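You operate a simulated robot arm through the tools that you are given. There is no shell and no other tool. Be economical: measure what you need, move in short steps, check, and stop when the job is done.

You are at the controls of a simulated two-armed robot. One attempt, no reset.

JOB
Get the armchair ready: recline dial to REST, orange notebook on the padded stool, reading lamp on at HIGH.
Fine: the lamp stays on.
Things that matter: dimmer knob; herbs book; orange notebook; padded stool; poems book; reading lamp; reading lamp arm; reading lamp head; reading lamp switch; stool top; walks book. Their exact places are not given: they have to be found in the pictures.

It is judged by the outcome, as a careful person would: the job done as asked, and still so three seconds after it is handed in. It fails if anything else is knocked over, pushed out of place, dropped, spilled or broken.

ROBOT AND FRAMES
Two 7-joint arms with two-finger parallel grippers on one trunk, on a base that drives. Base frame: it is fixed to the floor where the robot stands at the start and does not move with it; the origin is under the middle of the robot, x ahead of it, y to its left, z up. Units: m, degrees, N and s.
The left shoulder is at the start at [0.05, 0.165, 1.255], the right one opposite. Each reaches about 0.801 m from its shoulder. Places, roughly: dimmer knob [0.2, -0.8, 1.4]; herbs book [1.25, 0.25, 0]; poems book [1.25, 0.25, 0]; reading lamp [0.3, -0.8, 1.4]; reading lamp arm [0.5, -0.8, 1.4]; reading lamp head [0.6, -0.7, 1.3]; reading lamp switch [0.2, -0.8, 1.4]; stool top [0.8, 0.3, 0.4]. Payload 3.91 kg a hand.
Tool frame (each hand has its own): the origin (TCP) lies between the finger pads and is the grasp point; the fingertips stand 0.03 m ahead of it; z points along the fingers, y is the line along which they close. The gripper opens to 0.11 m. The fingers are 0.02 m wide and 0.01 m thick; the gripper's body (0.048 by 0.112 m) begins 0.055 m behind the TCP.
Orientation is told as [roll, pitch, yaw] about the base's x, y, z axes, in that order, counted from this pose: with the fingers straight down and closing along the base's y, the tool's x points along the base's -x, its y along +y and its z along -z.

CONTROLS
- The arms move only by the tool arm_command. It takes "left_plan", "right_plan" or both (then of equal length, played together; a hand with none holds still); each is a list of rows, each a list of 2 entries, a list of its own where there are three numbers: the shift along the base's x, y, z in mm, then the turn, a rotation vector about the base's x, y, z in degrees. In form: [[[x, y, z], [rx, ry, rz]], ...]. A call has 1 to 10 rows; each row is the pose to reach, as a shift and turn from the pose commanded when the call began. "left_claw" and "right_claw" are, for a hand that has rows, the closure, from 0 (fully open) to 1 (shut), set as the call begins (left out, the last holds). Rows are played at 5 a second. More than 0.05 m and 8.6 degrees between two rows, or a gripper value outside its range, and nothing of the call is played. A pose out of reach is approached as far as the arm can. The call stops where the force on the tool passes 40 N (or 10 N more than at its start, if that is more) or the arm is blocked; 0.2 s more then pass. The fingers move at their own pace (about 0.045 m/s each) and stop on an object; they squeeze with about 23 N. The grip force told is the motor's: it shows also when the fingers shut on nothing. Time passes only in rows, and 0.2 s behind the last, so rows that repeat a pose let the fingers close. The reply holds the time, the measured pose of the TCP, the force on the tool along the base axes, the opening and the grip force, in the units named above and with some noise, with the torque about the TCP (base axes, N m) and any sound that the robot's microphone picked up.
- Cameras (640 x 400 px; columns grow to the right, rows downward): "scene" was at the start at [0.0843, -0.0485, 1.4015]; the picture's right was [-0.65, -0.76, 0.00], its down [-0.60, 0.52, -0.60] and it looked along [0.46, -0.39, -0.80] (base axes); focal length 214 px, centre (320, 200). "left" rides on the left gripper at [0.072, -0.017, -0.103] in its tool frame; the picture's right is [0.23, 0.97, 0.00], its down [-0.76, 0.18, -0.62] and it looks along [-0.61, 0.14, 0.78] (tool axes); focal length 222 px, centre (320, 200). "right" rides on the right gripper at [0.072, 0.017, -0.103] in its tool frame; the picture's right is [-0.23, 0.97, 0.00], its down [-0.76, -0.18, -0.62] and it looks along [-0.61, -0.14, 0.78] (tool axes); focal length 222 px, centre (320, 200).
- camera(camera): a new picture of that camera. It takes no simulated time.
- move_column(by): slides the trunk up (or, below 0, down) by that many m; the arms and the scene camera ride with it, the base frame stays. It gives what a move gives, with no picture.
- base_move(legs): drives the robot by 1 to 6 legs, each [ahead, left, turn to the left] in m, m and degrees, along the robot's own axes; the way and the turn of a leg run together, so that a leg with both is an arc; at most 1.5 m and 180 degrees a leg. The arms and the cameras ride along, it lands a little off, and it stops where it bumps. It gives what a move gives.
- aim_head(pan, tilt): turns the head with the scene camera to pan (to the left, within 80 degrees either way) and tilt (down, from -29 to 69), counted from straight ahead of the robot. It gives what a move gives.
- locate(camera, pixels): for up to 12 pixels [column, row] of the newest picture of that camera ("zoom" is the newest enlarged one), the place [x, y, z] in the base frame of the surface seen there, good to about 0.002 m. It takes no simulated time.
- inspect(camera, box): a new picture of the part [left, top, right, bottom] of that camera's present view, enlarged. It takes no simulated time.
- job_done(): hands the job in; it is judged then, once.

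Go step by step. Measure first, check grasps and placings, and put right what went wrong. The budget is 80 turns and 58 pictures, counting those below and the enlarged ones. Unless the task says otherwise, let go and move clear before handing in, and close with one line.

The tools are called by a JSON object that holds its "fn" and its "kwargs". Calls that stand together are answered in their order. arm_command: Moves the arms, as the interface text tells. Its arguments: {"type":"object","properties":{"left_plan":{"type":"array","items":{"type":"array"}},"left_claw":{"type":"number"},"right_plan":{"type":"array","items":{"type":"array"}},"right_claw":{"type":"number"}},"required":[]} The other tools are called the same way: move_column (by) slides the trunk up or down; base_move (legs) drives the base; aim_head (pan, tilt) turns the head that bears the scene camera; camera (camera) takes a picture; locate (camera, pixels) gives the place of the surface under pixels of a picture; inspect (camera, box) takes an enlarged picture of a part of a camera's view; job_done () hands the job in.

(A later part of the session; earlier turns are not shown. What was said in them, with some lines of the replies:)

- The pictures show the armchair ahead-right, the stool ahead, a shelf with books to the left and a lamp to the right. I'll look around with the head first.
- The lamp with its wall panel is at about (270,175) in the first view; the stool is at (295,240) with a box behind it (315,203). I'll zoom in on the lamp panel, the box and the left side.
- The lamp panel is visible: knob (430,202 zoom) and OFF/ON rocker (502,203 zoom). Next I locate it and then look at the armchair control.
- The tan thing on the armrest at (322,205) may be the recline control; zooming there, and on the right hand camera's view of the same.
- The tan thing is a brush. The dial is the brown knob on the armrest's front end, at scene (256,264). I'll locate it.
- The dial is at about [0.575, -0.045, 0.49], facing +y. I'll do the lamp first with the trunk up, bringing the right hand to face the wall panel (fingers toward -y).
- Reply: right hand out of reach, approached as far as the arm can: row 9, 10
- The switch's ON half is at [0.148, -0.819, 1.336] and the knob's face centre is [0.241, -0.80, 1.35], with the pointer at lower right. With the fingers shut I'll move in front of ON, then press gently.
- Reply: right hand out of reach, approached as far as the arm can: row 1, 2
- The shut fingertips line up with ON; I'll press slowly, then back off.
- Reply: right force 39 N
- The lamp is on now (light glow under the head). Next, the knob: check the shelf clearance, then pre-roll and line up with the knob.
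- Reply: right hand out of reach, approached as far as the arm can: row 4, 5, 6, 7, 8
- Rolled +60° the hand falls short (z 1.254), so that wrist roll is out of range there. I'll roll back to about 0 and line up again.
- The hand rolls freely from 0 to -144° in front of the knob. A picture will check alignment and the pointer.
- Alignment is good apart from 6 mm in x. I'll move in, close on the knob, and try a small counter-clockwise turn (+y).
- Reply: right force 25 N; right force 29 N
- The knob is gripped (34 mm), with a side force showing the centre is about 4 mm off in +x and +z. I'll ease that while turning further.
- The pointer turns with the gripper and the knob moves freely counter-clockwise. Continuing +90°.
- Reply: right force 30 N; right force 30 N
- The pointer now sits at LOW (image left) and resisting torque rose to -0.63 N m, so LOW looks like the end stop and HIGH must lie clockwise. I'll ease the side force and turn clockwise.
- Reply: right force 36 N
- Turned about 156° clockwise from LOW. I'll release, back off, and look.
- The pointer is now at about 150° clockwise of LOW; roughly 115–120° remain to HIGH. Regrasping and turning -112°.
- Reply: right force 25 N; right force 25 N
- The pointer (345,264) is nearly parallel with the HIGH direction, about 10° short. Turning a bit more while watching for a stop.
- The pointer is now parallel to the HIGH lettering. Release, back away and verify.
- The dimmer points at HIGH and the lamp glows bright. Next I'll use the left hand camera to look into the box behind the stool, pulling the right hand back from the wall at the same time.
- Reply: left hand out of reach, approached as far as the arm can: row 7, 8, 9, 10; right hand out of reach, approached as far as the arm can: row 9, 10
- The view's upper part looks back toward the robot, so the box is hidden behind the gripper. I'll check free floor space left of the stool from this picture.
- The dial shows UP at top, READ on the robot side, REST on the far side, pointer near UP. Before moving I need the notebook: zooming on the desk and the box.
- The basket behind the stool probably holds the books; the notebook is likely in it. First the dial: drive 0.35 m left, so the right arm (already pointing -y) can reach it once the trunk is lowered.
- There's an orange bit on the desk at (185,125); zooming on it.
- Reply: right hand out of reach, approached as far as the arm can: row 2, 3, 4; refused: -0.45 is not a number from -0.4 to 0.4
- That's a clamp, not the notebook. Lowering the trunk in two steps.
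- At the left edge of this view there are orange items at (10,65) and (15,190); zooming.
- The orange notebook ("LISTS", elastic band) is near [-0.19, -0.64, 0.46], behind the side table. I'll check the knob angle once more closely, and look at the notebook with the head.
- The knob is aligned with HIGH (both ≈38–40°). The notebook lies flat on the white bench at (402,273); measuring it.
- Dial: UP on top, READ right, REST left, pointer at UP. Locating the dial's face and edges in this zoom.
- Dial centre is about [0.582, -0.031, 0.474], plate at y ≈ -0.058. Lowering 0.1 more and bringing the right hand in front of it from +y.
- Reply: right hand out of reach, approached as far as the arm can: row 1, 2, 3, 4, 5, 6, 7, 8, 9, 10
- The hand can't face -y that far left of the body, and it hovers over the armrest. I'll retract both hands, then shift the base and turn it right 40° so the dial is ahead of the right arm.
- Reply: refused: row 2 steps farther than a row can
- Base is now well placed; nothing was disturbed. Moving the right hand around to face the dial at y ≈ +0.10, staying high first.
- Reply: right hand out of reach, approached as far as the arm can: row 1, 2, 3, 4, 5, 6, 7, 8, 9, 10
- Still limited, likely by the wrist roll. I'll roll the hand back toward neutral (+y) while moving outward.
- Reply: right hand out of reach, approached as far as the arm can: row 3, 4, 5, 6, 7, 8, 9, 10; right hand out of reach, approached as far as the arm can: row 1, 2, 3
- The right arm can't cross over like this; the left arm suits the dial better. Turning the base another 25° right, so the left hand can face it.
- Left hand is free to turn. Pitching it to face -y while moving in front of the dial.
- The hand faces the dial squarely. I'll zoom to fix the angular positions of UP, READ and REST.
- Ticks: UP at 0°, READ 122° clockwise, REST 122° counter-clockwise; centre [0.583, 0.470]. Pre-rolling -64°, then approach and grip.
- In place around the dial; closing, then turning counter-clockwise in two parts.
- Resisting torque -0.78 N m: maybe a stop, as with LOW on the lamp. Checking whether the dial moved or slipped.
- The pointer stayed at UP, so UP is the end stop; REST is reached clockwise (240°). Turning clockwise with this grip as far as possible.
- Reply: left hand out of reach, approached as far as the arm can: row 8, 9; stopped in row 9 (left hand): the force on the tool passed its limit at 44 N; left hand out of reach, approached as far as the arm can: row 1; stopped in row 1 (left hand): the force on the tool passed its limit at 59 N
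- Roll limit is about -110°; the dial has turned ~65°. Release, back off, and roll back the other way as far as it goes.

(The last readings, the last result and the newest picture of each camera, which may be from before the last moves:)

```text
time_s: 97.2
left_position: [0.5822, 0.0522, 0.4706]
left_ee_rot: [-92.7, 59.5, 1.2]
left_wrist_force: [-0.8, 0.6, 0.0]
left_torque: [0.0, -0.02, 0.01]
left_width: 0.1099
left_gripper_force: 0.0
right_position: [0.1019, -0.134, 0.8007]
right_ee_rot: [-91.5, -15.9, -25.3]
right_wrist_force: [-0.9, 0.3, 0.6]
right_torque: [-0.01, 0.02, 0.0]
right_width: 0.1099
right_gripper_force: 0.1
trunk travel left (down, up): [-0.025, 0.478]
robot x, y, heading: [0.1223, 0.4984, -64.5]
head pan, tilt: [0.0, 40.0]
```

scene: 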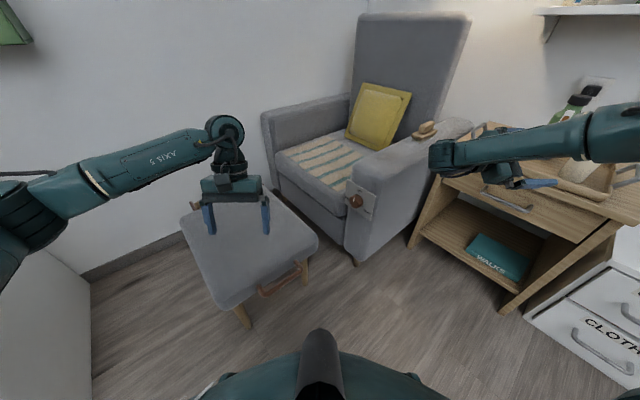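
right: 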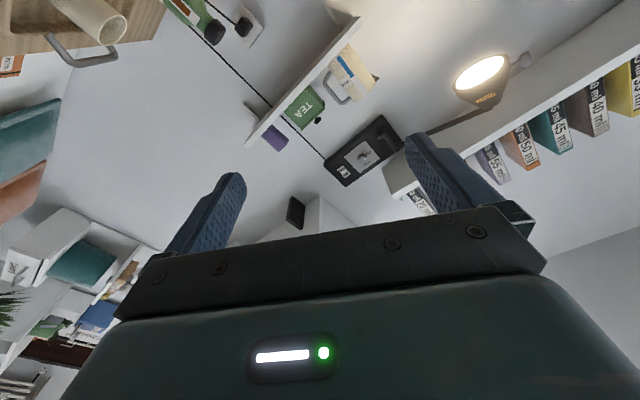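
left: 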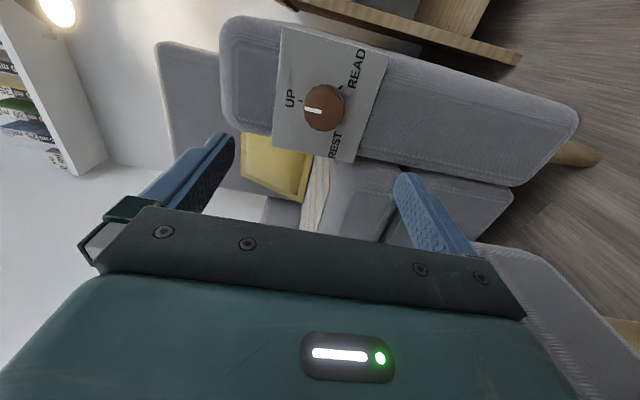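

Roll +60° is reachable. Approach, grip, and turn -150° clockwise.

{"fn": "arm_command", "kwargs": {"left_plan": [[[0, -25, 0], [0, 0, 0]], [[0, -50, 0], [0, 0, 0]], [[1, -67, 0], [0, 0, 0]]]}}

{"fn": "arm_command", "kwargs": {"left_plan": [[[0, 0, 0], [0, 0, 0]], [[0, 0, 0], [0, 0, 0]], [[0, 0, 0], [0, 0, 0]], [[0, 0, 0], [0, 0, 0]], [[0, 0, 0], [0, 0, 0]], [[0, 0, 0], [0, 0, 0]], [[0, 0, 0], [0, 0, 0]]], "left_claw": 1}}

{"fn": "arm_command", "kwargs": {"left_plan": [[[0, 0, 0], [0, -8, 0]], [[0, 0, 0], [0, -16, 0]], [[0, 0, 0], [0, -24, 0]], [[0, 0, 0], [0, -32, 0]], [[0, 0, 0], [0, -40, 0]], [[0, 0, 0], [0, -48, 0]], [[0, 0, 0], [0, -56, 0]], [[0, 0, 0], [0, -64, 0]], [[0, 0, 0], [0, -72, 0]], [[0, 0, 0], [0, -80, 0]]]}}

{"fn": "arm_command", "kwargs": {"left_plan": [[[0, 0, 0], [0, -8, 0]], [[0, 0, 0], [0, -16, 0]], [[0, 0, 0], [0, -24, 0]], [[0, 0, 0], [0, -32, 0]], [[0, 0, 0], [0, -40, 0]], [[0, 0, 0], [0, -48, 0]], [[0, 0, 0], [0, -56, 0]], [[0, 0, 0], [0, -64, 0]], [[0, 0, 0], [0, -70, 0]]]}}

{"fn": "inspect", "kwargs": {"camera": "left", "box": [200, 40, 440, 240]}}

```text
time_s: 98.0
left_position: [0.5835, -0.0138, 0.4683]
left_ee_rot: [-92.8, 59.3, 1.1]
left_wrist_force: [-0.3, 0.2, -0.6]
left_torque: [0.03, 0.0, -0.01]
left_width: 0.1102
left_gripper_force: 0.1
right_position: [0.1003, -0.1322, 0.8006]
right_ee_rot: [-91.5, -16.0, -25.3]
right_wrist_force: [-0.5, -0.6, -0.6]
right_torque: [0.0, 0.01, -0.02]
right_width: 0.1101
right_gripper_force: 0.0
trunk travel left (down, up): [-0.025, 0.478]
robot x, y, heading: [0.1207, 0.4973, -64.5]
head pan, tilt: [0.0, 40.0]
```

```text
time_s: 99.6
left_position: [0.5822, -0.0131, 0.4683]
left_ee_rot: [-92.8, 59.5, 1.1]
left_wrist_force: [-2.5, -0.9, -0.5]
left_torque: [0.01, -0.01, -0.3]
left_width: 0.0456
left_gripper_force: 44.4
right_position: [0.1011, -0.1338, 0.8008]
right_ee_rot: [-91.5, -15.9, -25.3]
right_wrist_force: [-0.7, -0.1, -0.3]
right_torque: [0.02, 0.05, 0.0]
right_width: 0.1099
right_gripper_force: 0.1
trunk travel left (down, up): [-0.025, 0.478]
robot x, y, heading: [0.1204, 0.4998, -64.3]
head pan, tilt: [0.0, 40.0]
```

```text
time_s: 101.8
left_position: [0.5849, -0.0142, 0.4691]
left_ee_rot: [-93.7, -20.8, 0.7]
left_wrist_force: [-2.1, 7.6, -13.6]
left_torque: [1.19, 0.02, -0.25]
left_width: 0.0457
left_gripper_force: 45.2
right_position: [0.1018, -0.1346, 0.8004]
right_ee_rot: [-91.3, -15.8, -25.2]
right_wrist_force: [0.0, 0.1, -0.4]
right_torque: [0.0, 0.02, -0.01]
right_width: 0.1099
right_gripper_force: 0.1
trunk travel left (down, up): [-0.025, 0.478]
robot x, y, heading: [0.1255, 0.5025, -64.6]
head pan, tilt: [0.0, 40.0]
```

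```text
time_s: 103.8
left_position: [0.5854, -0.013, 0.4696]
left_ee_rot: [116.6, -89.0, 149.9]
left_wrist_force: [7.3, 20.0, -6.2]
left_torque: [1.1, 0.02, 0.98]
left_width: 0.0458
left_gripper_force: 44.5
right_position: [0.103, -0.1334, 0.8]
right_ee_rot: [-91.5, -16.1, -25.2]
right_wrist_force: [0.2, -0.5, -0.6]
right_torque: [0.02, 0.03, 0.02]
right_width: 0.11
right_gripper_force: 0.1
trunk travel left (down, up): [-0.025, 0.478]
robot x, y, heading: [0.118, 0.5003, -64.5]
head pan, tilt: [0.0, 40.0]
```

```text
2.00 times, centred on (320, 140) of left
```

zoom: 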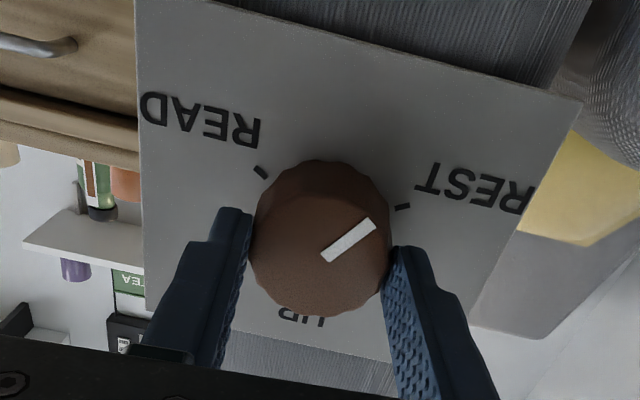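

The pointer is about 20° short of the REST tick (402,207). Turning on by 18°.

{"fn": "arm_command", "kwargs": {"left_plan": [[[0, 0, 0], [0, -6, 0]], [[0, 0, 0], [0, -12, 0]], [[0, 0, 0], [0, -18, 0]]]}}

{"fn": "inspect", "kwargs": {"camera": "left", "box": [200, 40, 440, 240]}}

```text
time_s: 104.6
left_position: [0.586, -0.0126, 0.4711]
left_ee_rot: [87.7, -71.2, 178.5]
left_wrist_force: [7.0, 22.0, -3.6]
left_torque: [0.45, -0.01, 1.22]
left_width: 0.0459
left_gripper_force: 45.1
right_position: [0.1014, -0.1335, 0.7999]
right_ee_rot: [-91.5, -15.9, -25.3]
right_wrist_force: [-0.4, 0.1, -0.8]
right_torque: [0.02, -0.01, 0.01]
right_width: 0.1102
right_gripper_force: 0.2
trunk travel left (down, up): [-0.025, 0.478]
robot x, y, heading: [0.1216, 0.4991, -64.5]
head pan, tilt: [0.0, 40.0]
```

```text
2.00 times, centred on (320, 140) of left
```

zoom: 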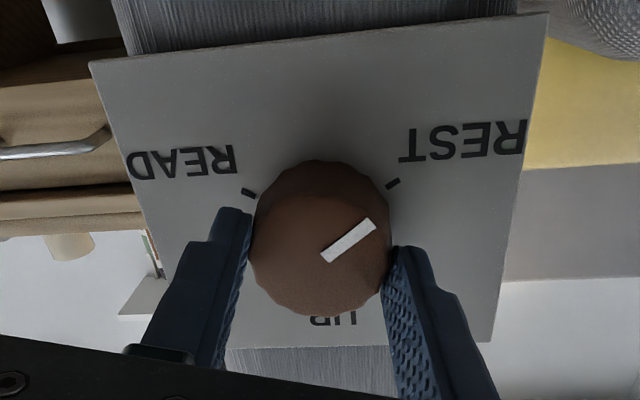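

The pointer now matches the REST tick (≈33°). Release and withdraw along +y, then check.

{"fn": "arm_command", "kwargs": {"left_plan": [[[0, 0, 0], [0, 0, 0]], [[0, 0, 0], [0, 0, 0]], [[0, 0, 0], [0, 0, 0]], [[0, 0, 0], [0, 0, 0]], [[0, 0, 0], [0, 0, 0]], [[0, 25, 0], [0, 0, 0]], [[0, 70, 0], [0, 6, 0]], [[0, 100, 10], [0, 12, 0]], [[0, 120, 30], [0, 20, 0]]], "left_claw": 0}}

{"fn": "inspect", "kwargs": {"camera": "left", "box": [220, 20, 420, 170]}}

```text
time_s: 106.6
left_position: [0.5845, 0.1068, 0.5019]
left_ee_rot: [-114.7, -88.4, 20.9]
left_wrist_force: [-0.1, -0.2, 0.3]
left_torque: [-0.03, 0.03, -0.04]
left_width: 0.1102
left_gripper_force: 0.0
right_position: [0.1011, -0.1327, 0.8009]
right_ee_rot: [-91.5, -16.0, -25.3]
right_wrist_force: [-0.1, 0.0, 0.1]
right_torque: [0.0, -0.01, 0.0]
right_width: 0.1102
right_gripper_force: 0.1
trunk travel left (down, up): [-0.025, 0.478]
robot x, y, heading: [0.1224, 0.4974, -64.4]
head pan, tilt: [0.0, 40.0]
```

```text
2.67 times, centred on (320, 95) of left
```

zoom: 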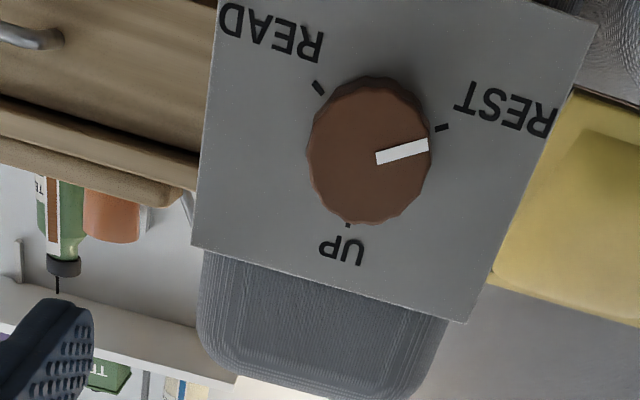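

The dial is at REST. Next the notebook: first raise the left hand clear and point it down again, and raise the right too.

{"fn": "arm_command", "kwargs": {"left_plan": [[[0, 20, 15], [0, 0, 0]], [[-5, 40, 40], [8, 0, 0]], [[-15, 50, 70], [16, 0, 0]], [[-25, 60, 100], [24, 0, 0]], [[-35, 70, 130], [32, 0, 0]], [[-45, 80, 160], [40, 0, 0]], [[-55, 80, 190], [48, 0, 0]], [[-65, 80, 220], [56, 0, 0]], [[-75, 80, 245], [64, 0, 0]], [[-85, 80, 265], [72, 0, 0]]]}}

{"fn": "arm_command", "kwargs": {"left_plan": [[[-10, 0, 0], [8, 0, 0]], [[-20, 0, 0], [18, 0, 0]]]}}

```text
time_s: 108.8
left_position: [0.5, 0.1862, 0.7661]
left_ee_rot: [-4.2, -18.3, -88.6]
left_wrist_force: [0.1, 0.3, -0.3]
left_torque: [0.02, 0.01, -0.03]
left_width: 0.11
left_gripper_force: 0.2
right_position: [0.101, -0.1326, 0.7996]
right_ee_rot: [-91.5, -16.1, -25.3]
right_wrist_force: [-0.3, 0.5, -0.8]
right_torque: [0.0, 0.02, 0.01]
right_width: 0.1101
right_gripper_force: 0.0
trunk travel left (down, up): [-0.025, 0.478]
robot x, y, heading: [0.1197, 0.4975, -64.4]
head pan, tilt: [0.0, 40.0]
```

```text
refused: row 2 steps farther than a row can; nothing moved
```

Raising the trunk 0.15 for clearance, then driving to stand facing the bench (heading -90°).

{"fn": "move_column", "kwargs": {"by": 0.15}}

{"fn": "base_move", "kwargs": {"legs": [[0, 0, -25.6], [0, -0.33, 0], [0.47, 0, 0]]}}

{"fn": "aim_head", "kwargs": {"pan": 0, "tilt": 50}}

{"fn": "camera", "kwargs": {"camera": "scene"}}

```text
time_s: 110.5
left_position: [0.4992, 0.1853, 0.9171]
left_ee_rot: [-4.3, -18.5, -88.6]
left_wrist_force: [0.2, 0.5, -0.1]
left_torque: [-0.02, 0.0, 0.0]
left_width: 0.1101
left_gripper_force: 0.1
right_position: [0.1001, -0.1342, 0.9505]
right_ee_rot: [-91.4, -16.1, -25.3]
right_wrist_force: [0.3, -0.1, -0.3]
right_torque: [0.0, 0.0, -0.02]
right_width: 0.1102
right_gripper_force: 0.1
trunk travel left (down, up): [-0.175, 0.328]
robot x, y, heading: [0.1212, 0.5011, -64.5]
head pan, tilt: [0.0, 40.0]
```

```text
time_s: 117.8
left_position: [-0.03, -0.412, 0.9172]
left_ee_rot: [-4.2, -18.6, -115.4]
left_wrist_force: [0.2, -0.4, 0.4]
left_torque: [0.0, 0.02, -0.04]
left_width: 0.11
left_gripper_force: 0.0
right_position: [-0.5299, -0.5149, 0.9516]
right_ee_rot: [-91.5, -16.0, -52.1]
right_wrist_force: [0.3, 0.3, 0.0]
right_torque: [-0.01, 0.01, -0.02]
right_width: 0.1101
right_gripper_force: 0.1
trunk travel left (down, up): [-0.175, 0.328]
robot x, y, heading: [-0.2251, 0.0379, -91.7]
head pan, tilt: [0.0, 40.0]
```

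```text
time_s: 118.5
left_position: [-0.0312, -0.4106, 0.9152]
left_ee_rot: [-4.2, -18.6, -115.3]
left_wrist_force: [0.2, 0.4, 0.5]
left_torque: [-0.01, 0.01, 0.0]
left_width: 0.1099
left_gripper_force: 0.0
right_position: [-0.5307, -0.5154, 0.951]
right_ee_rot: [-91.5, -16.0, -52.2]
right_wrist_force: [0.5, 0.2, 0.0]
right_torque: [-0.02, -0.01, -0.01]
right_width: 0.11
right_gripper_force: 0.0
trunk travel left (down, up): [-0.175, 0.328]
robot x, y, heading: [-0.2259, 0.0406, -91.3]
head pan, tilt: [0.0, 50.0]
```

```text
6 pictures are left
```

scene: 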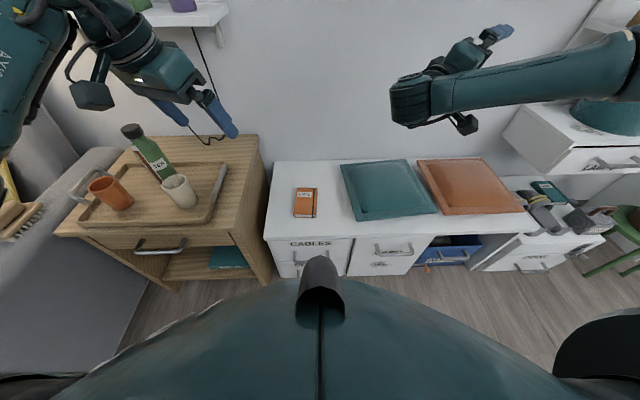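

Clear view: the notebook lies at (305,202) on the bench. Locating its corners and surroundings.

{"fn": "locate", "kwargs": {"camera": "scene", "pixels": [[298, 189], [316, 189], [313, 215], [294, 214], [305, 204], [285, 205], [325, 205], [267, 200], [345, 205], [300, 238], [258, 170]]}}

{"fn": "inspect", "kwargs": {"camera": "scene", "box": [273, 182, 337, 222]}}

{"fn": "locate", "kwargs": {"camera": "zoom", "pixels": [[320, 200], [400, 200], [260, 200]]}}

```text
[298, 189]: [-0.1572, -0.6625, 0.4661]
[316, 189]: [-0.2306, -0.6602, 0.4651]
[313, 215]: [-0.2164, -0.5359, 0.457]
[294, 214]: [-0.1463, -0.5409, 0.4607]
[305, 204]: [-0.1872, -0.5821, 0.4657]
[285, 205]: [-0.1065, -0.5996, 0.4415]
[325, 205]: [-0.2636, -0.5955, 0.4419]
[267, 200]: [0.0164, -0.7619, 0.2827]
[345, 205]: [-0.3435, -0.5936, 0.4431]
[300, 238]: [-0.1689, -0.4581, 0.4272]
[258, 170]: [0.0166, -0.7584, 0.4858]
```

```text
10.00 times, centred on (305, 202) of scene
```

zoom: 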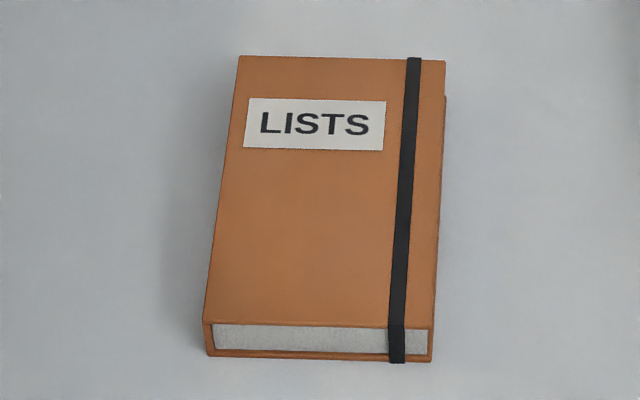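

```text
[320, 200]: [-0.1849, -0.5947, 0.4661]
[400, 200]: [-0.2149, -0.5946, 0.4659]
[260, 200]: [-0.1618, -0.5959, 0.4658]
```

Notebook: centre ≈ [-0.189, -0.603], top z 0.466, 83 mm wide, long axis along y with ≈-4° yaw. I'll drive 8 cm ahead, straighten the left hand to point down, closing along x, above it.

{"fn": "base_move", "kwargs": {"legs": [[0.08, 0, 0]]}}

{"fn": "arm_command", "kwargs": {"left_plan": [[[-35, -15, 0], [0, 0, 7]], [[-70, -30, 0], [0, 0, 14]], [[-105, -50, 0], [0, 0, 21]]], "left_claw": 0}}

{"fn": "arm_command", "kwargs": {"left_plan": [[[-15, -15, -20], [6, -1.9, 0]], [[-30, -30, -50], [12, -3.8, 0]], [[-45, -45, -90], [18.2, -5.6, 0.7]], [[-50, -58, -135], [18.2, -5.6, 0.7]], [[-50, -58, -180], [18.2, -5.6, 0.7]], [[-50, -58, -225], [18.2, -5.6, 0.7]], [[-50, -58, -270], [18.2, -5.6, 0.7]], [[-50, -58, -300], [18.2, -5.6, 0.7]]]}}

```text
time_s: 119.6
left_position: [-0.0305, -0.4907, 0.9158]
left_ee_rot: [-4.2, -18.6, -115.3]
left_wrist_force: [-0.3, -0.4, -0.1]
left_torque: [-0.01, 0.0, 0.01]
left_width: 0.11
left_gripper_force: 0.1
right_position: [-0.5311, -0.5966, 0.9503]
right_ee_rot: [-91.5, -16.1, -52.1]
right_wrist_force: [0.1, 0.2, 0.2]
right_torque: [0.0, 0.0, -0.02]
right_width: 0.1101
right_gripper_force: 0.1
trunk travel left (down, up): [-0.175, 0.328]
robot x, y, heading: [-0.2292, -0.0455, -91.4]
head pan, tilt: [0.0, 50.0]
```

```text
time_s: 120.4
left_position: [-0.1383, -0.5434, 0.9152]
left_ee_rot: [-4.2, -18.6, -94.2]
left_wrist_force: [0.4, -0.3, -0.6]
left_torque: [0.02, 0.05, -0.02]
left_width: 0.11
left_gripper_force: 0.0
right_position: [-0.5304, -0.5952, 0.9503]
right_ee_rot: [-91.6, -16.0, -52.1]
right_wrist_force: [0.4, -0.2, 0.1]
right_torque: [-0.02, 0.02, 0.02]
right_width: 0.1098
right_gripper_force: 0.1
trunk travel left (down, up): [-0.175, 0.328]
robot x, y, heading: [-0.2259, -0.041, -91.2]
head pan, tilt: [0.0, 50.0]
```

```text
time_s: 122.2
left_position: [-0.1871, -0.5973, 0.6153]
left_ee_rot: [0.0, -0.1, -94.3]
left_wrist_force: [-0.8, -0.5, -0.3]
left_torque: [-0.04, 0.0, -0.01]
left_width: 0.1099
left_gripper_force: 0.1
right_position: [-0.5318, -0.595, 0.9514]
right_ee_rot: [-91.5, -16.0, -52.1]
right_wrist_force: [0.8, -0.2, -1.0]
right_torque: [0.0, 0.0, -0.03]
right_width: 0.1103
right_gripper_force: 0.0
trunk travel left (down, up): [-0.175, 0.328]
robot x, y, heading: [-0.2303, -0.0361, -91.3]
head pan, tilt: [0.0, 50.0]
```

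Hand is above the notebook, straight down. One picture to check alignment before descending.

{"fn": "camera", "kwargs": {"camera": "left"}}

```text
4 pictures are left
```

left: 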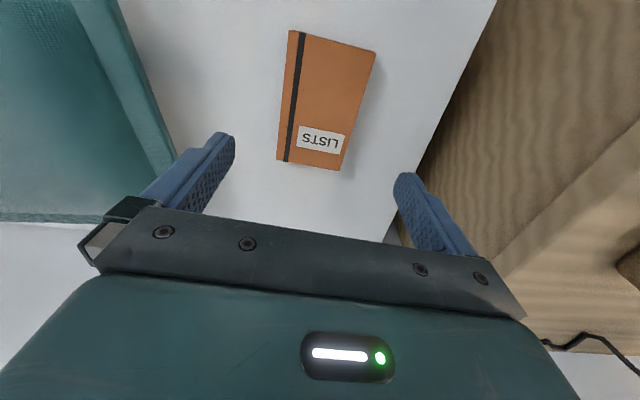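

{"fn": "locate", "kwargs": {"camera": "left", "pixels": [[290, 34], [373, 53], [340, 167], [279, 157], [325, 100], [286, 100], [354, 110]]}}

```text
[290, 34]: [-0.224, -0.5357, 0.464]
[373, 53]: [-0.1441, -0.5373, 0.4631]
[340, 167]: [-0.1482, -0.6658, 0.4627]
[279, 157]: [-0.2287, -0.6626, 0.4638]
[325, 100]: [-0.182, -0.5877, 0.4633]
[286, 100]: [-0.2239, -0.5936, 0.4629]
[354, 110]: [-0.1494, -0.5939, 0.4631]
```

Corners confirm centre (-0.186, -0.600), yaw ≈ -92°. Descending to TCP z ≈ 0.475 and closing.

{"fn": "arm_command", "kwargs": {"left_plan": [[[0, -2, -40], [0, 0, 2]], [[0, -3, -80], [0, 0, 2]], [[0, -3, -115], [0, 0, 2]], [[0, -3, -130], [0, 0, 2]], [[0, -3, -139], [0, 0, 2]]]}}

{"fn": "arm_command", "kwargs": {"left_plan": [[[0, 0, 0], [0, 0, 0]], [[0, 0, 0], [0, 0, 0]], [[0, 0, 0], [0, 0, 0]], [[0, 0, 0], [0, 0, 0]], [[0, 0, 0], [0, 0, 0]]], "left_claw": 1}}

{"fn": "arm_command", "kwargs": {"left_plan": [[[0, 0, 10], [0, 0, 0]], [[0, 0, 30], [0, 0, 0]], [[0, 0, 70], [0, 0, 0]], [[0, 0, 110], [0, 0, 0]], [[0, 0, 150], [0, 0, 0]], [[0, 0, 195], [0, 0, 0]], [[0, 0, 240], [0, 0, 0]], [[0, 0, 285], [0, 0, 0]], [[0, 0, 330], [0, 0, 0]]]}}

```text
time_s: 123.4
left_position: [-0.1888, -0.6, 0.476]
left_ee_rot: [0.0, -0.1, -92.3]
left_wrist_force: [-0.4, -0.3, 1.3]
left_torque: [0.0, -0.02, 0.01]
left_width: 0.11
left_gripper_force: 0.0
right_position: [-0.5314, -0.5956, 0.9508]
right_ee_rot: [-91.4, -16.0, -52.1]
right_wrist_force: [-0.4, -0.1, 0.0]
right_torque: [0.0, -0.03, 0.01]
right_width: 0.1099
right_gripper_force: 0.0
trunk travel left (down, up): [-0.175, 0.328]
robot x, y, heading: [-0.229, -0.0403, -91.3]
head pan, tilt: [0.0, 50.0]
```

```text
time_s: 124.6
left_position: [-0.1877, -0.6, 0.4771]
left_ee_rot: [0.0, 0.0, -92.4]
left_wrist_force: [0.4, 0.2, 0.2]
left_torque: [0.0, 0.01, 0.03]
left_width: 0.0848
left_gripper_force: 22.3
right_position: [-0.5309, -0.5956, 0.9506]
right_ee_rot: [-91.5, -15.9, -52.2]
right_wrist_force: [-0.7, -0.1, 0.8]
right_torque: [0.03, -0.03, 0.02]
right_width: 0.11
right_gripper_force: 0.1
trunk travel left (down, up): [-0.175, 0.328]
robot x, y, heading: [-0.2296, -0.0409, -91.3]
head pan, tilt: [0.0, 50.0]
```

```text
time_s: 126.6
left_position: [-0.1875, -0.5997, 0.8072]
left_ee_rot: [0.1, 0.1, -92.5]
left_wrist_force: [0.0, 0.1, 1.1]
left_torque: [-0.02, 0.0, 0.0]
left_width: 0.0001
left_gripper_force: 23.1
right_position: [-0.5309, -0.5953, 0.9508]
right_ee_rot: [-91.4, -16.0, -52.1]
right_wrist_force: [0.4, -1.1, -0.5]
right_torque: [0.03, 0.01, -0.01]
right_width: 0.11
right_gripper_force: 0.0
trunk travel left (down, up): [-0.175, 0.328]
robot x, y, heading: [-0.2274, -0.0397, -91.4]
head pan, tilt: [0.0, 50.0]
```

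The grip slipped (opening 0). Checking where the notebook is.

{"fn": "camera", "kwargs": {"camera": "scene"}}

{"fn": "locate", "kwargs": {"camera": "scene", "pixels": [[298, 189], [305, 204], [305, 230], [290, 215], [320, 215]]}}

```text
3 pictures are left
```

scene: 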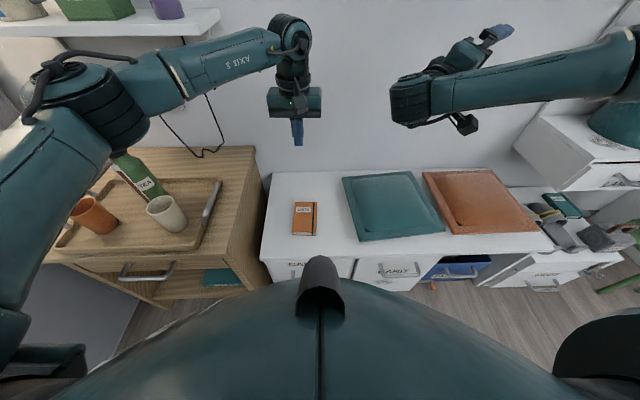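

```text
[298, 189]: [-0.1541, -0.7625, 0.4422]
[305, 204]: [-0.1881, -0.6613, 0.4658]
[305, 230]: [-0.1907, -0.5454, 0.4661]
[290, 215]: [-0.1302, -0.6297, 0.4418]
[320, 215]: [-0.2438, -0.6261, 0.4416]
```

The notebook is still in place, undisturbed. I'll measure it again and re-grip lower, holding longer.

{"fn": "locate", "kwargs": {"camera": "scene", "pixels": [[295, 203], [316, 204], [313, 233], [293, 232], [304, 218], [296, 218], [313, 218]]}}

{"fn": "arm_command", "kwargs": {"left_plan": [[[0, 0, -40], [0, 0, 0]], [[0, 0, -80], [0, 0, 0]], [[0, 0, -120], [0, 0, 0]], [[0, 0, -160], [0, 0, 0]], [[0, 0, -200], [0, 0, 0]], [[0, 0, -240], [0, 0, 0]]], "left_claw": 0}}

```text
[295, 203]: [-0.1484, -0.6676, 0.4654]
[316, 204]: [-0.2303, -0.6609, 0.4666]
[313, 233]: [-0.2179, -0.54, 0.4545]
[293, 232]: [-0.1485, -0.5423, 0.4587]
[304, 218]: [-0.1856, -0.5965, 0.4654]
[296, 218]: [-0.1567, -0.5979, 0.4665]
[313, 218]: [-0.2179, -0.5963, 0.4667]
```

```text
time_s: 128.0
left_position: [-0.1881, -0.5975, 0.5644]
left_ee_rot: [-0.1, 0.0, -92.3]
left_wrist_force: [-0.1, 0.2, -0.9]
left_torque: [0.0, 0.01, 0.02]
left_width: 0.1101
left_gripper_force: 0.0
right_position: [-0.5314, -0.5956, 0.9504]
right_ee_rot: [-91.5, -16.0, -52.1]
right_wrist_force: [0.4, 0.5, -0.3]
right_torque: [-0.01, 0.03, 0.01]
right_width: 0.11
right_gripper_force: 0.1
trunk travel left (down, up): [-0.175, 0.328]
robot x, y, heading: [-0.2297, -0.0412, -91.5]
head pan, tilt: [0.0, 50.0]
```

Lowering until the tips nearly touch the bench (TCP z ≈ 0.470), then a longer squeeze.

{"fn": "arm_command", "kwargs": {"left_plan": [[[0, -3, -40], [0, 0, 0]], [[0, -3, -75], [0, 0, 0]], [[0, -3, -87], [0, 0, 0]], [[0, -3, -93], [0, 0, 0]]]}}

{"fn": "arm_command", "kwargs": {"left_plan": [[[0, 0, 0], [0, 0, 0]], [[0, 0, 0], [0, 0, 0]], [[0, 0, 0], [0, 0, 0]], [[0, 0, 0], [0, 0, 0]], [[0, 0, 0], [0, 0, 0]], [[0, 0, 0], [0, 0, 0]], [[0, 0, 0], [0, 0, 0]], [[0, 0, 0], [0, 0, 0]], [[0, 0, 0], [0, 0, 0]]], "left_claw": 1}}

{"fn": "arm_command", "kwargs": {"left_plan": [[[0, 0, 2], [0, 0, 0]], [[0, 0, 5], [0, 0, 0]], [[0, 0, 8], [0, 0, 0]], [[0, 0, 12], [0, 0, 0]]]}}

```text
time_s: 129.0
left_position: [-0.1875, -0.6027, 0.4789]
left_ee_rot: [0.0, 0.0, -92.4]
left_wrist_force: [0.7, -0.6, -0.1]
left_torque: [-0.01, 0.02, -0.01]
left_width: 0.11
left_gripper_force: 0.0
left hand out of reach, approached as far as the arm can: row 4
right_position: [-0.5317, -0.5946, 0.9511]
right_ee_rot: [-91.4, -15.9, -52.1]
right_wrist_force: [-0.3, -0.7, -0.3]
right_torque: [0.0, 0.01, 0.04]
right_width: 0.1099
right_gripper_force: 0.1
trunk travel left (down, up): [-0.175, 0.328]
robot x, y, heading: [-0.2291, -0.0387, -91.3]
head pan, tilt: [0.0, 50.0]
```

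```text
time_s: 131.0
left_position: [-0.1872, -0.604, 0.4804]
left_ee_rot: [0.0, 0.1, -92.3]
left_wrist_force: [-0.4, 0.0, 0.4]
left_torque: [0.03, -0.02, -0.01]
left_width: 0.0847
left_gripper_force: 22.3
right_position: [-0.5312, -0.5955, 0.9507]
right_ee_rot: [-91.4, -16.0, -52.1]
right_wrist_force: [0.0, -0.2, 0.2]
right_torque: [0.01, 0.02, 0.02]
right_width: 0.1098
right_gripper_force: 0.1
trunk travel left (down, up): [-0.175, 0.328]
robot x, y, heading: [-0.2281, -0.0413, -91.3]
head pan, tilt: [0.0, 50.0]
```

```text
time_s: 132.0
left_position: [-0.1894, -0.6069, 0.4918]
left_ee_rot: [0.0, 0.2, -92.2]
left_wrist_force: [0.2, 0.0, -1.9]
left_torque: [0.04, -0.01, -0.03]
left_width: 0.0845
left_gripper_force: 23.4
left hand out of reach, approached as far as the arm can: row 3, 4
right_position: [-0.5318, -0.5947, 0.951]
right_ee_rot: [-91.5, -16.0, -52.1]
right_wrist_force: [1.3, 0.6, 0.0]
right_torque: [-0.02, 0.01, 0.02]
right_width: 0.1099
right_gripper_force: 0.1
trunk travel left (down, up): [-0.175, 0.328]
robot x, y, heading: [-0.2287, -0.0411, -91.4]
head pan, tilt: [0.0, 50.0]
```

The arm was at its reach limit, so the tips stayed a few mm high. I'll set back down, open, lower the trunk 0.1 m to gain reach, and re-grip deeper.

{"fn": "arm_command", "kwargs": {"left_plan": [[[0, 2, -6], [0, 0, 0]], [[0, 3, -12], [0, 0, 0]]]}}

{"fn": "arm_command", "kwargs": {"left_plan": [[[0, 0, 0], [0, 0, 0]], [[0, 0, 0], [0, 0, 0]], [[0, 0, 0], [0, 0, 0]], [[0, 0, 20], [0, 0, 0]], [[0, 0, 60], [0, 0, 0]], [[0, 0, 100], [0, 0, 0]], [[0, 0, 145], [0, 0, 0]]], "left_claw": 0}}

{"fn": "move_column", "kwargs": {"by": -0.1}}

{"fn": "inspect", "kwargs": {"camera": "left", "box": [200, 0, 440, 200]}}

{"fn": "locate", "kwargs": {"camera": "left", "pixels": [[320, 60]]}}

```text
time_s: 132.6
left_position: [-0.1885, -0.6015, 0.48]
left_ee_rot: [0.0, 0.1, -92.3]
left_wrist_force: [-1.1, -0.4, 2.8]
left_torque: [0.25, -0.15, 0.04]
left_width: 0.0845
left_gripper_force: 23.2
right_position: [-0.5315, -0.5957, 0.9507]
right_ee_rot: [-91.5, -16.0, -52.1]
right_wrist_force: [0.2, -0.6, -1.1]
right_torque: [0.02, 0.05, 0.02]
right_width: 0.1098
right_gripper_force: 0.0
trunk travel left (down, up): [-0.175, 0.328]
robot x, y, heading: [-0.2307, -0.0353, -91.3]
head pan, tilt: [0.0, 50.0]
```

```text
time_s: 134.2
left_position: [-0.1898, -0.6068, 0.6191]
left_ee_rot: [0.1, 0.0, -92.2]
left_wrist_force: [-0.8, -0.4, -1.1]
left_torque: [-0.01, 0.0, 0.0]
left_width: 0.1103
left_gripper_force: 0.1
left hand out of reach, approached as far as the arm can: row 4
right_position: [-0.5316, -0.5952, 0.9495]
right_ee_rot: [-91.5, -15.9, -52.0]
right_wrist_force: [0.3, 0.3, 0.1]
right_torque: [0.02, 0.01, -0.01]
right_width: 0.1098
right_gripper_force: 0.0
trunk travel left (down, up): [-0.175, 0.328]
robot x, y, heading: [-0.2253, -0.041, -91.3]
head pan, tilt: [0.0, 50.0]
```

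```text
time_s: 135.5
left_position: [-0.1917, -0.606, 0.5196]
left_ee_rot: [0.0, -0.1, -92.3]
left_wrist_force: [0.8, 0.4, 0.1]
left_torque: [0.0, 0.04, -0.02]
left_width: 0.1101
left_gripper_force: 0.0
right_position: [-0.5308, -0.5964, 0.85]
right_ee_rot: [-91.5, -15.9, -52.1]
right_wrist_force: [0.5, 0.1, 0.5]
right_torque: [0.0, -0.01, -0.01]
right_width: 0.1102
right_gripper_force: 0.1
trunk travel left (down, up): [-0.075, 0.428]
robot x, y, heading: [-0.2286, -0.0403, -91.4]
head pan, tilt: [0.0, 50.0]
```

```text
2.00 times, centred on (320, 100) of left
```

zoom: 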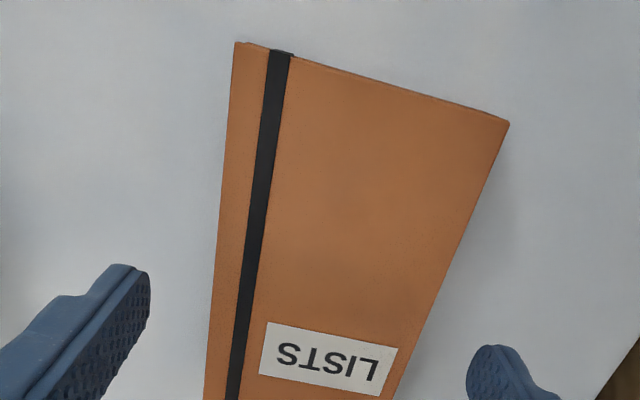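

```text
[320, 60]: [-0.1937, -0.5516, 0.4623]
```

Flat on the bench and between the fingers; quick position check in this view, then descend to the bench.

{"fn": "locate", "kwargs": {"camera": "zoom", "pixels": [[240, 48], [502, 122], [215, 330], [412, 330], [560, 200]]}}

{"fn": "arm_command", "kwargs": {"left_plan": [[[3, 4, -20], [0, 0, 0]], [[4, 4, -38], [0, 0, 0]], [[4, 4, -45], [0, 0, 0]], [[4, 4, -48], [0, 0, 0]]]}}

```text
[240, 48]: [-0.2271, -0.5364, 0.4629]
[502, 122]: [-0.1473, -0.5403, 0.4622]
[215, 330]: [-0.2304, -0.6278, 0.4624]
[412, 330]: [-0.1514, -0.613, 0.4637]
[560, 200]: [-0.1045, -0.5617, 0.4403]
```

```text
time_s: 136.5
left_position: [-0.1856, -0.6045, 0.4701]
left_ee_rot: [0.1, 0.1, -92.4]
left_wrist_force: [-0.4, 0.1, 0.0]
left_torque: [-0.02, -0.02, -0.01]
left_width: 0.1101
left_gripper_force: 0.1
right_position: [-0.5315, -0.5969, 0.8501]
right_ee_rot: [-91.5, -16.0, -52.1]
right_wrist_force: [0.2, 0.6, -0.3]
right_torque: [0.02, 0.02, -0.02]
right_width: 0.1099
right_gripper_force: 0.0
trunk travel left (down, up): [-0.075, 0.428]
robot x, y, heading: [-0.2301, -0.0398, -91.2]
head pan, tilt: [0.0, 50.0]
```

{"fn": "arm_command", "kwargs": {"left_plan": [[[0, 0, -1], [0, 0, 0]], [[0, 0, -1], [0, 0, 0]], [[0, 0, -1], [0, 0, 0]], [[0, 0, -1], [0, 0, 0]], [[0, 0, -1], [0, 0, 0]], [[0, 0, -1], [0, 0, 0]], [[0, 0, -1], [0, 0, 0]]], "left_claw": 1}}

{"fn": "arm_command", "kwargs": {"left_plan": [[[0, 0, 3], [0, 0, 0]], [[0, 0, 8], [0, 0, 0]], [[0, 0, 14], [0, 0, 0]], [[0, 0, 20], [0, 0, 0]], [[0, 0, 20], [0, 0, 0]], [[0, 0, 20], [0, 0, 0]]]}}

```text
time_s: 138.1
left_position: [-0.1869, -0.6034, 0.4704]
left_ee_rot: [0.0, 0.0, -92.2]
left_wrist_force: [-1.6, -0.1, 2.3]
left_torque: [-0.11, 0.17, -0.01]
left_width: 0.0846
left_gripper_force: 22.8
right_position: [-0.5319, -0.5956, 0.8503]
right_ee_rot: [-91.4, -16.0, -52.2]
right_wrist_force: [0.6, -0.3, 0.0]
right_torque: [0.02, 0.0, -0.01]
right_width: 0.1099
right_gripper_force: 0.1
trunk travel left (down, up): [-0.075, 0.428]
robot x, y, heading: [-0.2316, -0.0403, -91.4]
head pan, tilt: [0.0, 50.0]
```

```text
time_s: 139.5
left_position: [-0.1866, -0.6022, 0.4895]
left_ee_rot: [-0.1, -0.1, -92.2]
left_wrist_force: [0.1, -0.1, -0.4]
left_torque: [0.03, 0.01, -0.04]
left_width: 0.0843
left_gripper_force: 23.3
right_position: [-0.5315, -0.5967, 0.8497]
right_ee_rot: [-91.5, -16.1, -52.1]
right_wrist_force: [-0.4, -0.5, 0.9]
right_torque: [0.0, -0.01, 0.01]
right_width: 0.1101
right_gripper_force: 0.0
trunk travel left (down, up): [-0.075, 0.428]
robot x, y, heading: [-0.2283, -0.0408, -91.2]
head pan, tilt: [0.0, 50.0]
```

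{"fn": "arm_command", "kwargs": {"left_plan": [[[0, 0, 8], [0, 0, 0]], [[0, 0, 16], [0, 0, 0]], [[0, 0, 24], [0, 0, 0]], [[0, 0, 24], [0, 0, 0]]]}}

```text
time_s: 140.5
left_position: [-0.1882, -0.6024, 0.5164]
left_ee_rot: [0.0, 0.0, -92.3]
left_wrist_force: [-0.4, 0.7, -1.9]
left_torque: [-0.03, -0.03, 0.03]
left_width: 0.0842
left_gripper_force: 23.5
right_position: [-0.5318, -0.5963, 0.8506]
right_ee_rot: [-91.5, -16.1, -52.2]
right_wrist_force: [-0.4, 0.4, 0.2]
right_torque: [0.01, 0.0, 0.0]
right_width: 0.1101
right_gripper_force: 0.0
trunk travel left (down, up): [-0.075, 0.428]
robot x, y, heading: [-0.2297, -0.0385, -91.2]
head pan, tilt: [0.0, 50.0]
```

It's held (opening 84 mm, well clear of the bench). Lifting gently, then driving: back, turn left 91°, ahead toward the stool.

{"fn": "arm_command", "kwargs": {"left_plan": [[[0, 0, 20], [0, 0, 0]], [[0, 0, 45], [0, 0, 0]], [[0, 0, 70], [0, 0, 0]], [[0, 0, 95], [0, 0, 0]], [[0, 0, 120], [0, 0, 0]], [[0, 5, 145], [0, 0, 0]], [[0, 10, 170], [0, 0, 0]], [[0, 15, 195], [0, 0, 0]], [[0, 20, 220], [0, 0, 0]]]}}

{"fn": "base_move", "kwargs": {"legs": [[-0.5, 0, 0]]}}

{"fn": "base_move", "kwargs": {"legs": [[0, 0, 91.3]]}}

```text
time_s: 142.5
left_position: [-0.1874, -0.5864, 0.7387]
left_ee_rot: [0.0, 0.1, -92.2]
left_wrist_force: [0.6, -0.3, -1.6]
left_torque: [-0.02, -0.01, 0.03]
left_width: 0.0845
left_gripper_force: 22.8
right_position: [-0.5316, -0.5961, 0.8499]
right_ee_rot: [-91.5, -16.0, -52.2]
right_wrist_force: [0.0, -0.8, 0.8]
right_torque: [0.03, 0.01, -0.01]
right_width: 0.1101
right_gripper_force: 0.0
trunk travel left (down, up): [-0.075, 0.428]
robot x, y, heading: [-0.2271, -0.0398, -91.2]
head pan, tilt: [0.0, 50.0]
```

```text
time_s: 145.4
left_position: [-0.179, -0.0855, 0.7371]
left_ee_rot: [-0.1, 0.0, -92.9]
left_wrist_force: [0.8, -0.2, -2.1]
left_torque: [0.0, -0.02, 0.01]
left_width: 0.0843
left_gripper_force: 22.8
right_position: [-0.5223, -0.0912, 0.8508]
right_ee_rot: [-91.4, -16.0, -52.7]
right_wrist_force: [-0.1, 0.4, -0.9]
right_torque: [0.04, 0.0, 0.03]
right_width: 0.1102
right_gripper_force: 0.0
trunk travel left (down, up): [-0.075, 0.428]
robot x, y, heading: [-0.2115, 0.4576, -91.5]
head pan, tilt: [0.0, 50.0]
```

```text
time_s: 149.8
left_position: [0.328, 0.5372, 0.7367]
left_ee_rot: [0.0, 0.0, 1.5]
left_wrist_force: [0.6, -0.8, -1.7]
left_torque: [-0.01, -0.02, 0.0]
left_width: 0.0846
left_gripper_force: 23.4
right_position: [0.3612, 0.1952, 0.852]
right_ee_rot: [-91.6, -16.0, 41.7]
right_wrist_force: [0.9, 0.1, 0.3]
right_torque: [0.02, 0.02, -0.02]
right_width: 0.11
right_gripper_force: 0.0
trunk travel left (down, up): [-0.075, 0.428]
robot x, y, heading: [-0.2171, 0.4592, 2.6]
head pan, tilt: [0.0, 50.0]
```

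Still held. Driving ahead 0.37 and 0.1 right to the stool.

{"fn": "base_move", "kwargs": {"legs": [[0.36, -0.11, 0]]}}

{"fn": "aim_head", "kwargs": {"pan": 0, "tilt": 50}}

{"fn": "camera", "kwargs": {"camera": "scene"}}

```text
time_s: 152.2
left_position: [0.6908, 0.4596, 0.7373]
left_ee_rot: [0.0, 0.0, 2.9]
left_wrist_force: [-0.4, 0.2, -2.2]
left_torque: [0.0, 0.0, 0.01]
left_width: 0.0844
left_gripper_force: 22.7
right_position: [0.7313, 0.1174, 0.8495]
right_ee_rot: [-91.6, -16.0, 43.1]
right_wrist_force: [-0.8, -0.4, -0.1]
right_torque: [0.0, 0.04, -0.04]
right_width: 0.1102
right_gripper_force: 0.2
trunk travel left (down, up): [-0.075, 0.428]
robot x, y, heading: [0.1515, 0.3678, 4.0]
head pan, tilt: [0.0, 50.0]
```

```text
time_s: 152.8
left_position: [0.6912, 0.4586, 0.7369]
left_ee_rot: [0.0, 0.1, 2.9]
left_wrist_force: [-0.8, -0.7, -2.1]
left_torque: [-0.02, 0.02, 0.01]
left_width: 0.0843
left_gripper_force: 23.4
right_position: [0.7311, 0.1178, 0.8505]
right_ee_rot: [-91.5, -16.1, 43.1]
right_wrist_force: [0.1, 0.0, 0.6]
right_torque: [0.0, 0.03, 0.02]
right_width: 0.1101
right_gripper_force: 0.0
trunk travel left (down, up): [-0.075, 0.428]
robot x, y, heading: [0.1513, 0.3694, 4.0]
head pan, tilt: [0.0, 50.0]
```

```text
1 pictures are left
```

scene: 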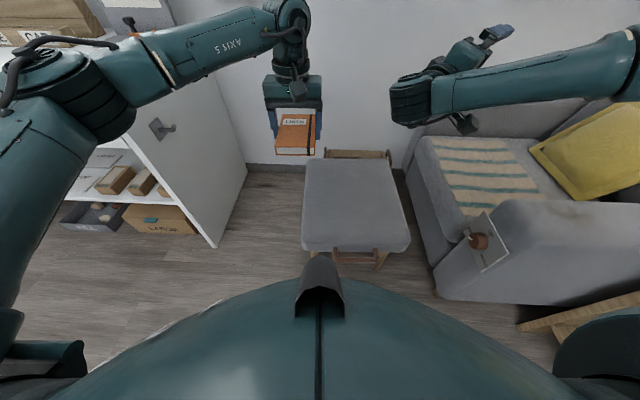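

The notebook is held level. Verifying the stool top, then moving over it.

{"fn": "locate", "kwargs": {"camera": "scene", "pixels": [[310, 164], [390, 164], [306, 240], [405, 240], [355, 205], [355, 180], [355, 230], [295, 153]]}}

{"fn": "arm_command", "kwargs": {"left_plan": [[[10, -25, -10], [0, 0, 0]], [[20, -50, -20], [0, 0, 0]], [[30, -75, -35], [0, 0, 0]], [[40, -100, -50], [0, 0, 0]], [[50, -125, -70], [0, 0, 0]], [[60, -150, -90], [0, 0, 0]], [[65, -165, -115], [0, 0, 0]], [[65, -165, -145], [0, 0, 0]]]}}

```text
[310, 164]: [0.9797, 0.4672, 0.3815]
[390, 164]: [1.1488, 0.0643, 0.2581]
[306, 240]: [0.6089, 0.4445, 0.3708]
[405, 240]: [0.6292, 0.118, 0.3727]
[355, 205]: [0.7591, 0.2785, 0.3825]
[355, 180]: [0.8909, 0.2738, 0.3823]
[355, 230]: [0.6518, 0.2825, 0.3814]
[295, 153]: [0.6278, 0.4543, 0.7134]
```

```text
time_s: 154.6
left_position: [0.7304, 0.3303, 0.6142]
left_ee_rot: [0.0, -0.2, 2.9]
left_wrist_force: [-0.6, 0.6, -2.5]
left_torque: [0.02, -0.02, -0.01]
left_width: 0.0843
left_gripper_force: 22.6
left hand out of reach, approached as far as the arm can: row 5, 6, 7, 8
right_position: [0.7316, 0.1181, 0.8516]
right_ee_rot: [-91.5, -16.0, 43.2]
right_wrist_force: [-1.1, -0.2, 0.5]
right_torque: [0.04, 0.01, -0.01]
right_width: 0.1102
right_gripper_force: 0.0
trunk travel left (down, up): [-0.075, 0.428]
robot x, y, heading: [0.1504, 0.3684, 3.9]
head pan, tilt: [0.0, 50.0]
```

Near the reach limit; lowering the trunk 0.07 m, then descending slowly over [0.72, 0.32].

{"fn": "move_column", "kwargs": {"by": -0.07}}

{"fn": "arm_command", "kwargs": {"left_plan": [[[-5, -5, -25], [0, 0, 0]], [[-10, -10, -50], [0, 0, 0]], [[-10, -15, -75], [0, 0, 0]], [[-10, -15, -100], [0, 0, 0]], [[-10, -15, -115], [0, 0, 0]], [[-10, -15, -122], [0, 0, 0]]]}}

```text
time_s: 155.7
left_position: [0.7293, 0.3306, 0.544]
left_ee_rot: [0.1, -0.1, 2.9]
left_wrist_force: [0.3, 0.0, -1.0]
left_torque: [0.01, 0.04, 0.0]
left_width: 0.0846
left_gripper_force: 22.8
right_position: [0.7312, 0.1182, 0.7797]
right_ee_rot: [-91.5, -16.1, 43.1]
right_wrist_force: [-0.1, 1.0, -0.8]
right_torque: [0.01, 0.0, 0.03]
right_width: 0.1101
right_gripper_force: 0.0
trunk travel left (down, up): [-0.005, 0.498]
robot x, y, heading: [0.1535, 0.3722, 4.0]
head pan, tilt: [0.0, 50.0]
```

```text
time_s: 157.1
left_position: [0.7, 0.3271, 0.4311]
left_ee_rot: [0.0, -0.1, 2.9]
left_wrist_force: [-0.2, 0.8, -0.6]
left_torque: [0.01, 0.02, -0.02]
left_width: 0.0846
left_gripper_force: 23.2
left hand out of reach, approached as far as the arm can: row 3, 4, 5, 6
right_position: [0.7314, 0.1174, 0.7807]
right_ee_rot: [-91.5, -15.9, 43.0]
right_wrist_force: [1.3, 0.2, 0.6]
right_torque: [-0.03, 0.02, 0.02]
right_width: 0.1101
right_gripper_force: 0.0
trunk travel left (down, up): [-0.005, 0.498]
robot x, y, heading: [0.1531, 0.3715, 3.8]
head pan, tilt: [0.0, 50.0]
```

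Hand is 2 cm above contact height at its reach limit; easing 1 cm toward the robot while lowering.

{"fn": "arm_command", "kwargs": {"left_plan": [[[-4, 2, -6], [0, 0, 0]], [[-8, 4, -12], [0, 0, 0]], [[-10, 5, -17], [0, 0, 0]], [[-10, 5, -20], [0, 0, 0]]]}}

```text
time_s: 158.1
left_position: [0.6926, 0.3316, 0.4115]
left_ee_rot: [-0.1, -0.1, 2.9]
left_wrist_force: [0.1, 0.3, -1.2]
left_torque: [0.02, 0.02, -0.01]
left_width: 0.0844
left_gripper_force: 22.4
right_position: [0.7319, 0.1162, 0.78]
right_ee_rot: [-91.4, -15.9, 43.1]
right_wrist_force: [-0.4, -0.6, 0.8]
right_torque: [-0.02, 0.0, 0.02]
right_width: 0.11
right_gripper_force: 0.0
trunk travel left (down, up): [-0.005, 0.498]
robot x, y, heading: [0.1504, 0.3681, 3.9]
head pan, tilt: [0.0, 50.0]
```

{"fn": "arm_command", "kwargs": {"left_plan": [[[0, 0, -2], [0, 0, 0]], [[0, 0, -4], [0, 0, 0]], [[0, 0, -5], [0, 0, 0]]]}}

```text
time_s: 159.1
left_position: [0.6941, 0.3304, 0.4102]
left_ee_rot: [0.0, -0.2, 2.8]
left_wrist_force: [-2.8, 2.9, 16.3]
left_torque: [0.04, 0.49, -0.09]
left_width: 0.0844
left_gripper_force: 22.8
right_position: [0.7302, 0.1179, 0.7807]
right_ee_rot: [-91.6, -16.1, 43.1]
right_wrist_force: [-0.2, -0.4, 0.4]
right_torque: [0.03, 0.02, -0.01]
right_width: 0.11
right_gripper_force: 0.1
trunk travel left (down, up): [-0.005, 0.498]
robot x, y, heading: [0.1515, 0.3666, 3.9]
head pan, tilt: [0.0, 50.0]
stopped in row 3 (left hand): the force on the tool passed its limit at 41 N (the readings are from after the stop); the commanded pose is now the measured one
```

The notebook is resting on the stool (16 N contact). Ease up a hair, open, and lift away.

{"fn": "arm_command", "kwargs": {"left_plan": [[[0, 0, 1], [0, 0, 0]], [[0, 0, 1], [0, 0, 0]], [[0, 0, 1], [0, 0, 0]], [[0, 0, 1], [0, 0, 0]], [[0, 0, 15], [0, 0, 0]], [[0, 0, 50], [0, 0, 0]], [[0, 0, 95], [0, 0, 0]], [[-20, 20, 135], [0, 0, 0]], [[-50, 40, 165], [0, 0, 0]], [[-80, 70, 185], [0, 0, 0]]], "left_claw": 0}}

{"fn": "camera", "kwargs": {"camera": "scene"}}

{"fn": "locate", "kwargs": {"camera": "scene", "pixels": [[355, 205], [340, 220], [325, 215], [390, 205], [310, 180]]}}

```text
time_s: 161.3
left_position: [0.6144, 0.4035, 0.5933]
left_ee_rot: [0.1, -0.1, 2.9]
left_wrist_force: [-0.5, 0.2, 0.2]
left_torque: [0.01, -0.01, -0.01]
left_width: 0.1099
left_gripper_force: 0.1
right_position: [0.731, 0.1176, 0.7803]
right_ee_rot: [-91.5, -16.0, 43.1]
right_wrist_force: [-0.2, 0.9, 0.3]
right_torque: [0.0, -0.03, -0.01]
right_width: 0.1102
right_gripper_force: 0.1
trunk travel left (down, up): [-0.005, 0.498]
robot x, y, heading: [0.1481, 0.3702, 3.8]
head pan, tilt: [0.0, 50.0]
```

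```text
0 pictures are left
```

scene: 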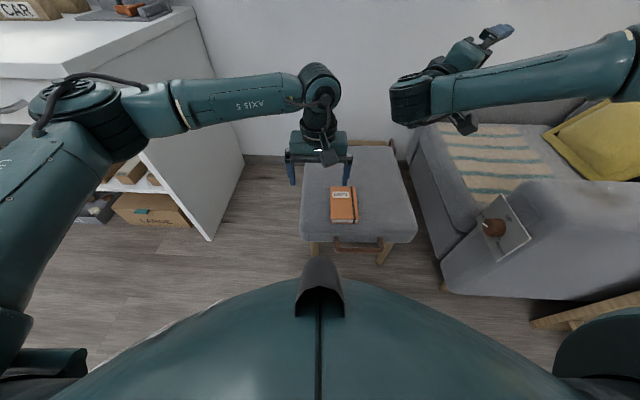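

```text
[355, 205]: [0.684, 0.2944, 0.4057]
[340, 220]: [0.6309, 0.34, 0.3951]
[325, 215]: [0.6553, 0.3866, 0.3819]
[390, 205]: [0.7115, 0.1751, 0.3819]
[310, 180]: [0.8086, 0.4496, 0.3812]
```

The last picture shows the notebook lying flat on the stool, around (343,205). The lamp was set to ON at HIGH and the dial to REST, and both were checked earlier. Both hands are clear, so I'm handing in.

{"fn": "job_done", "kwargs": {}}

```text
The job is handed in.
```

The armchair is ready: the recline dial is at REST, the orange notebook is on the padded stool, and the reading lamp is on at HIGH. I saw nothing else knocked or moved.
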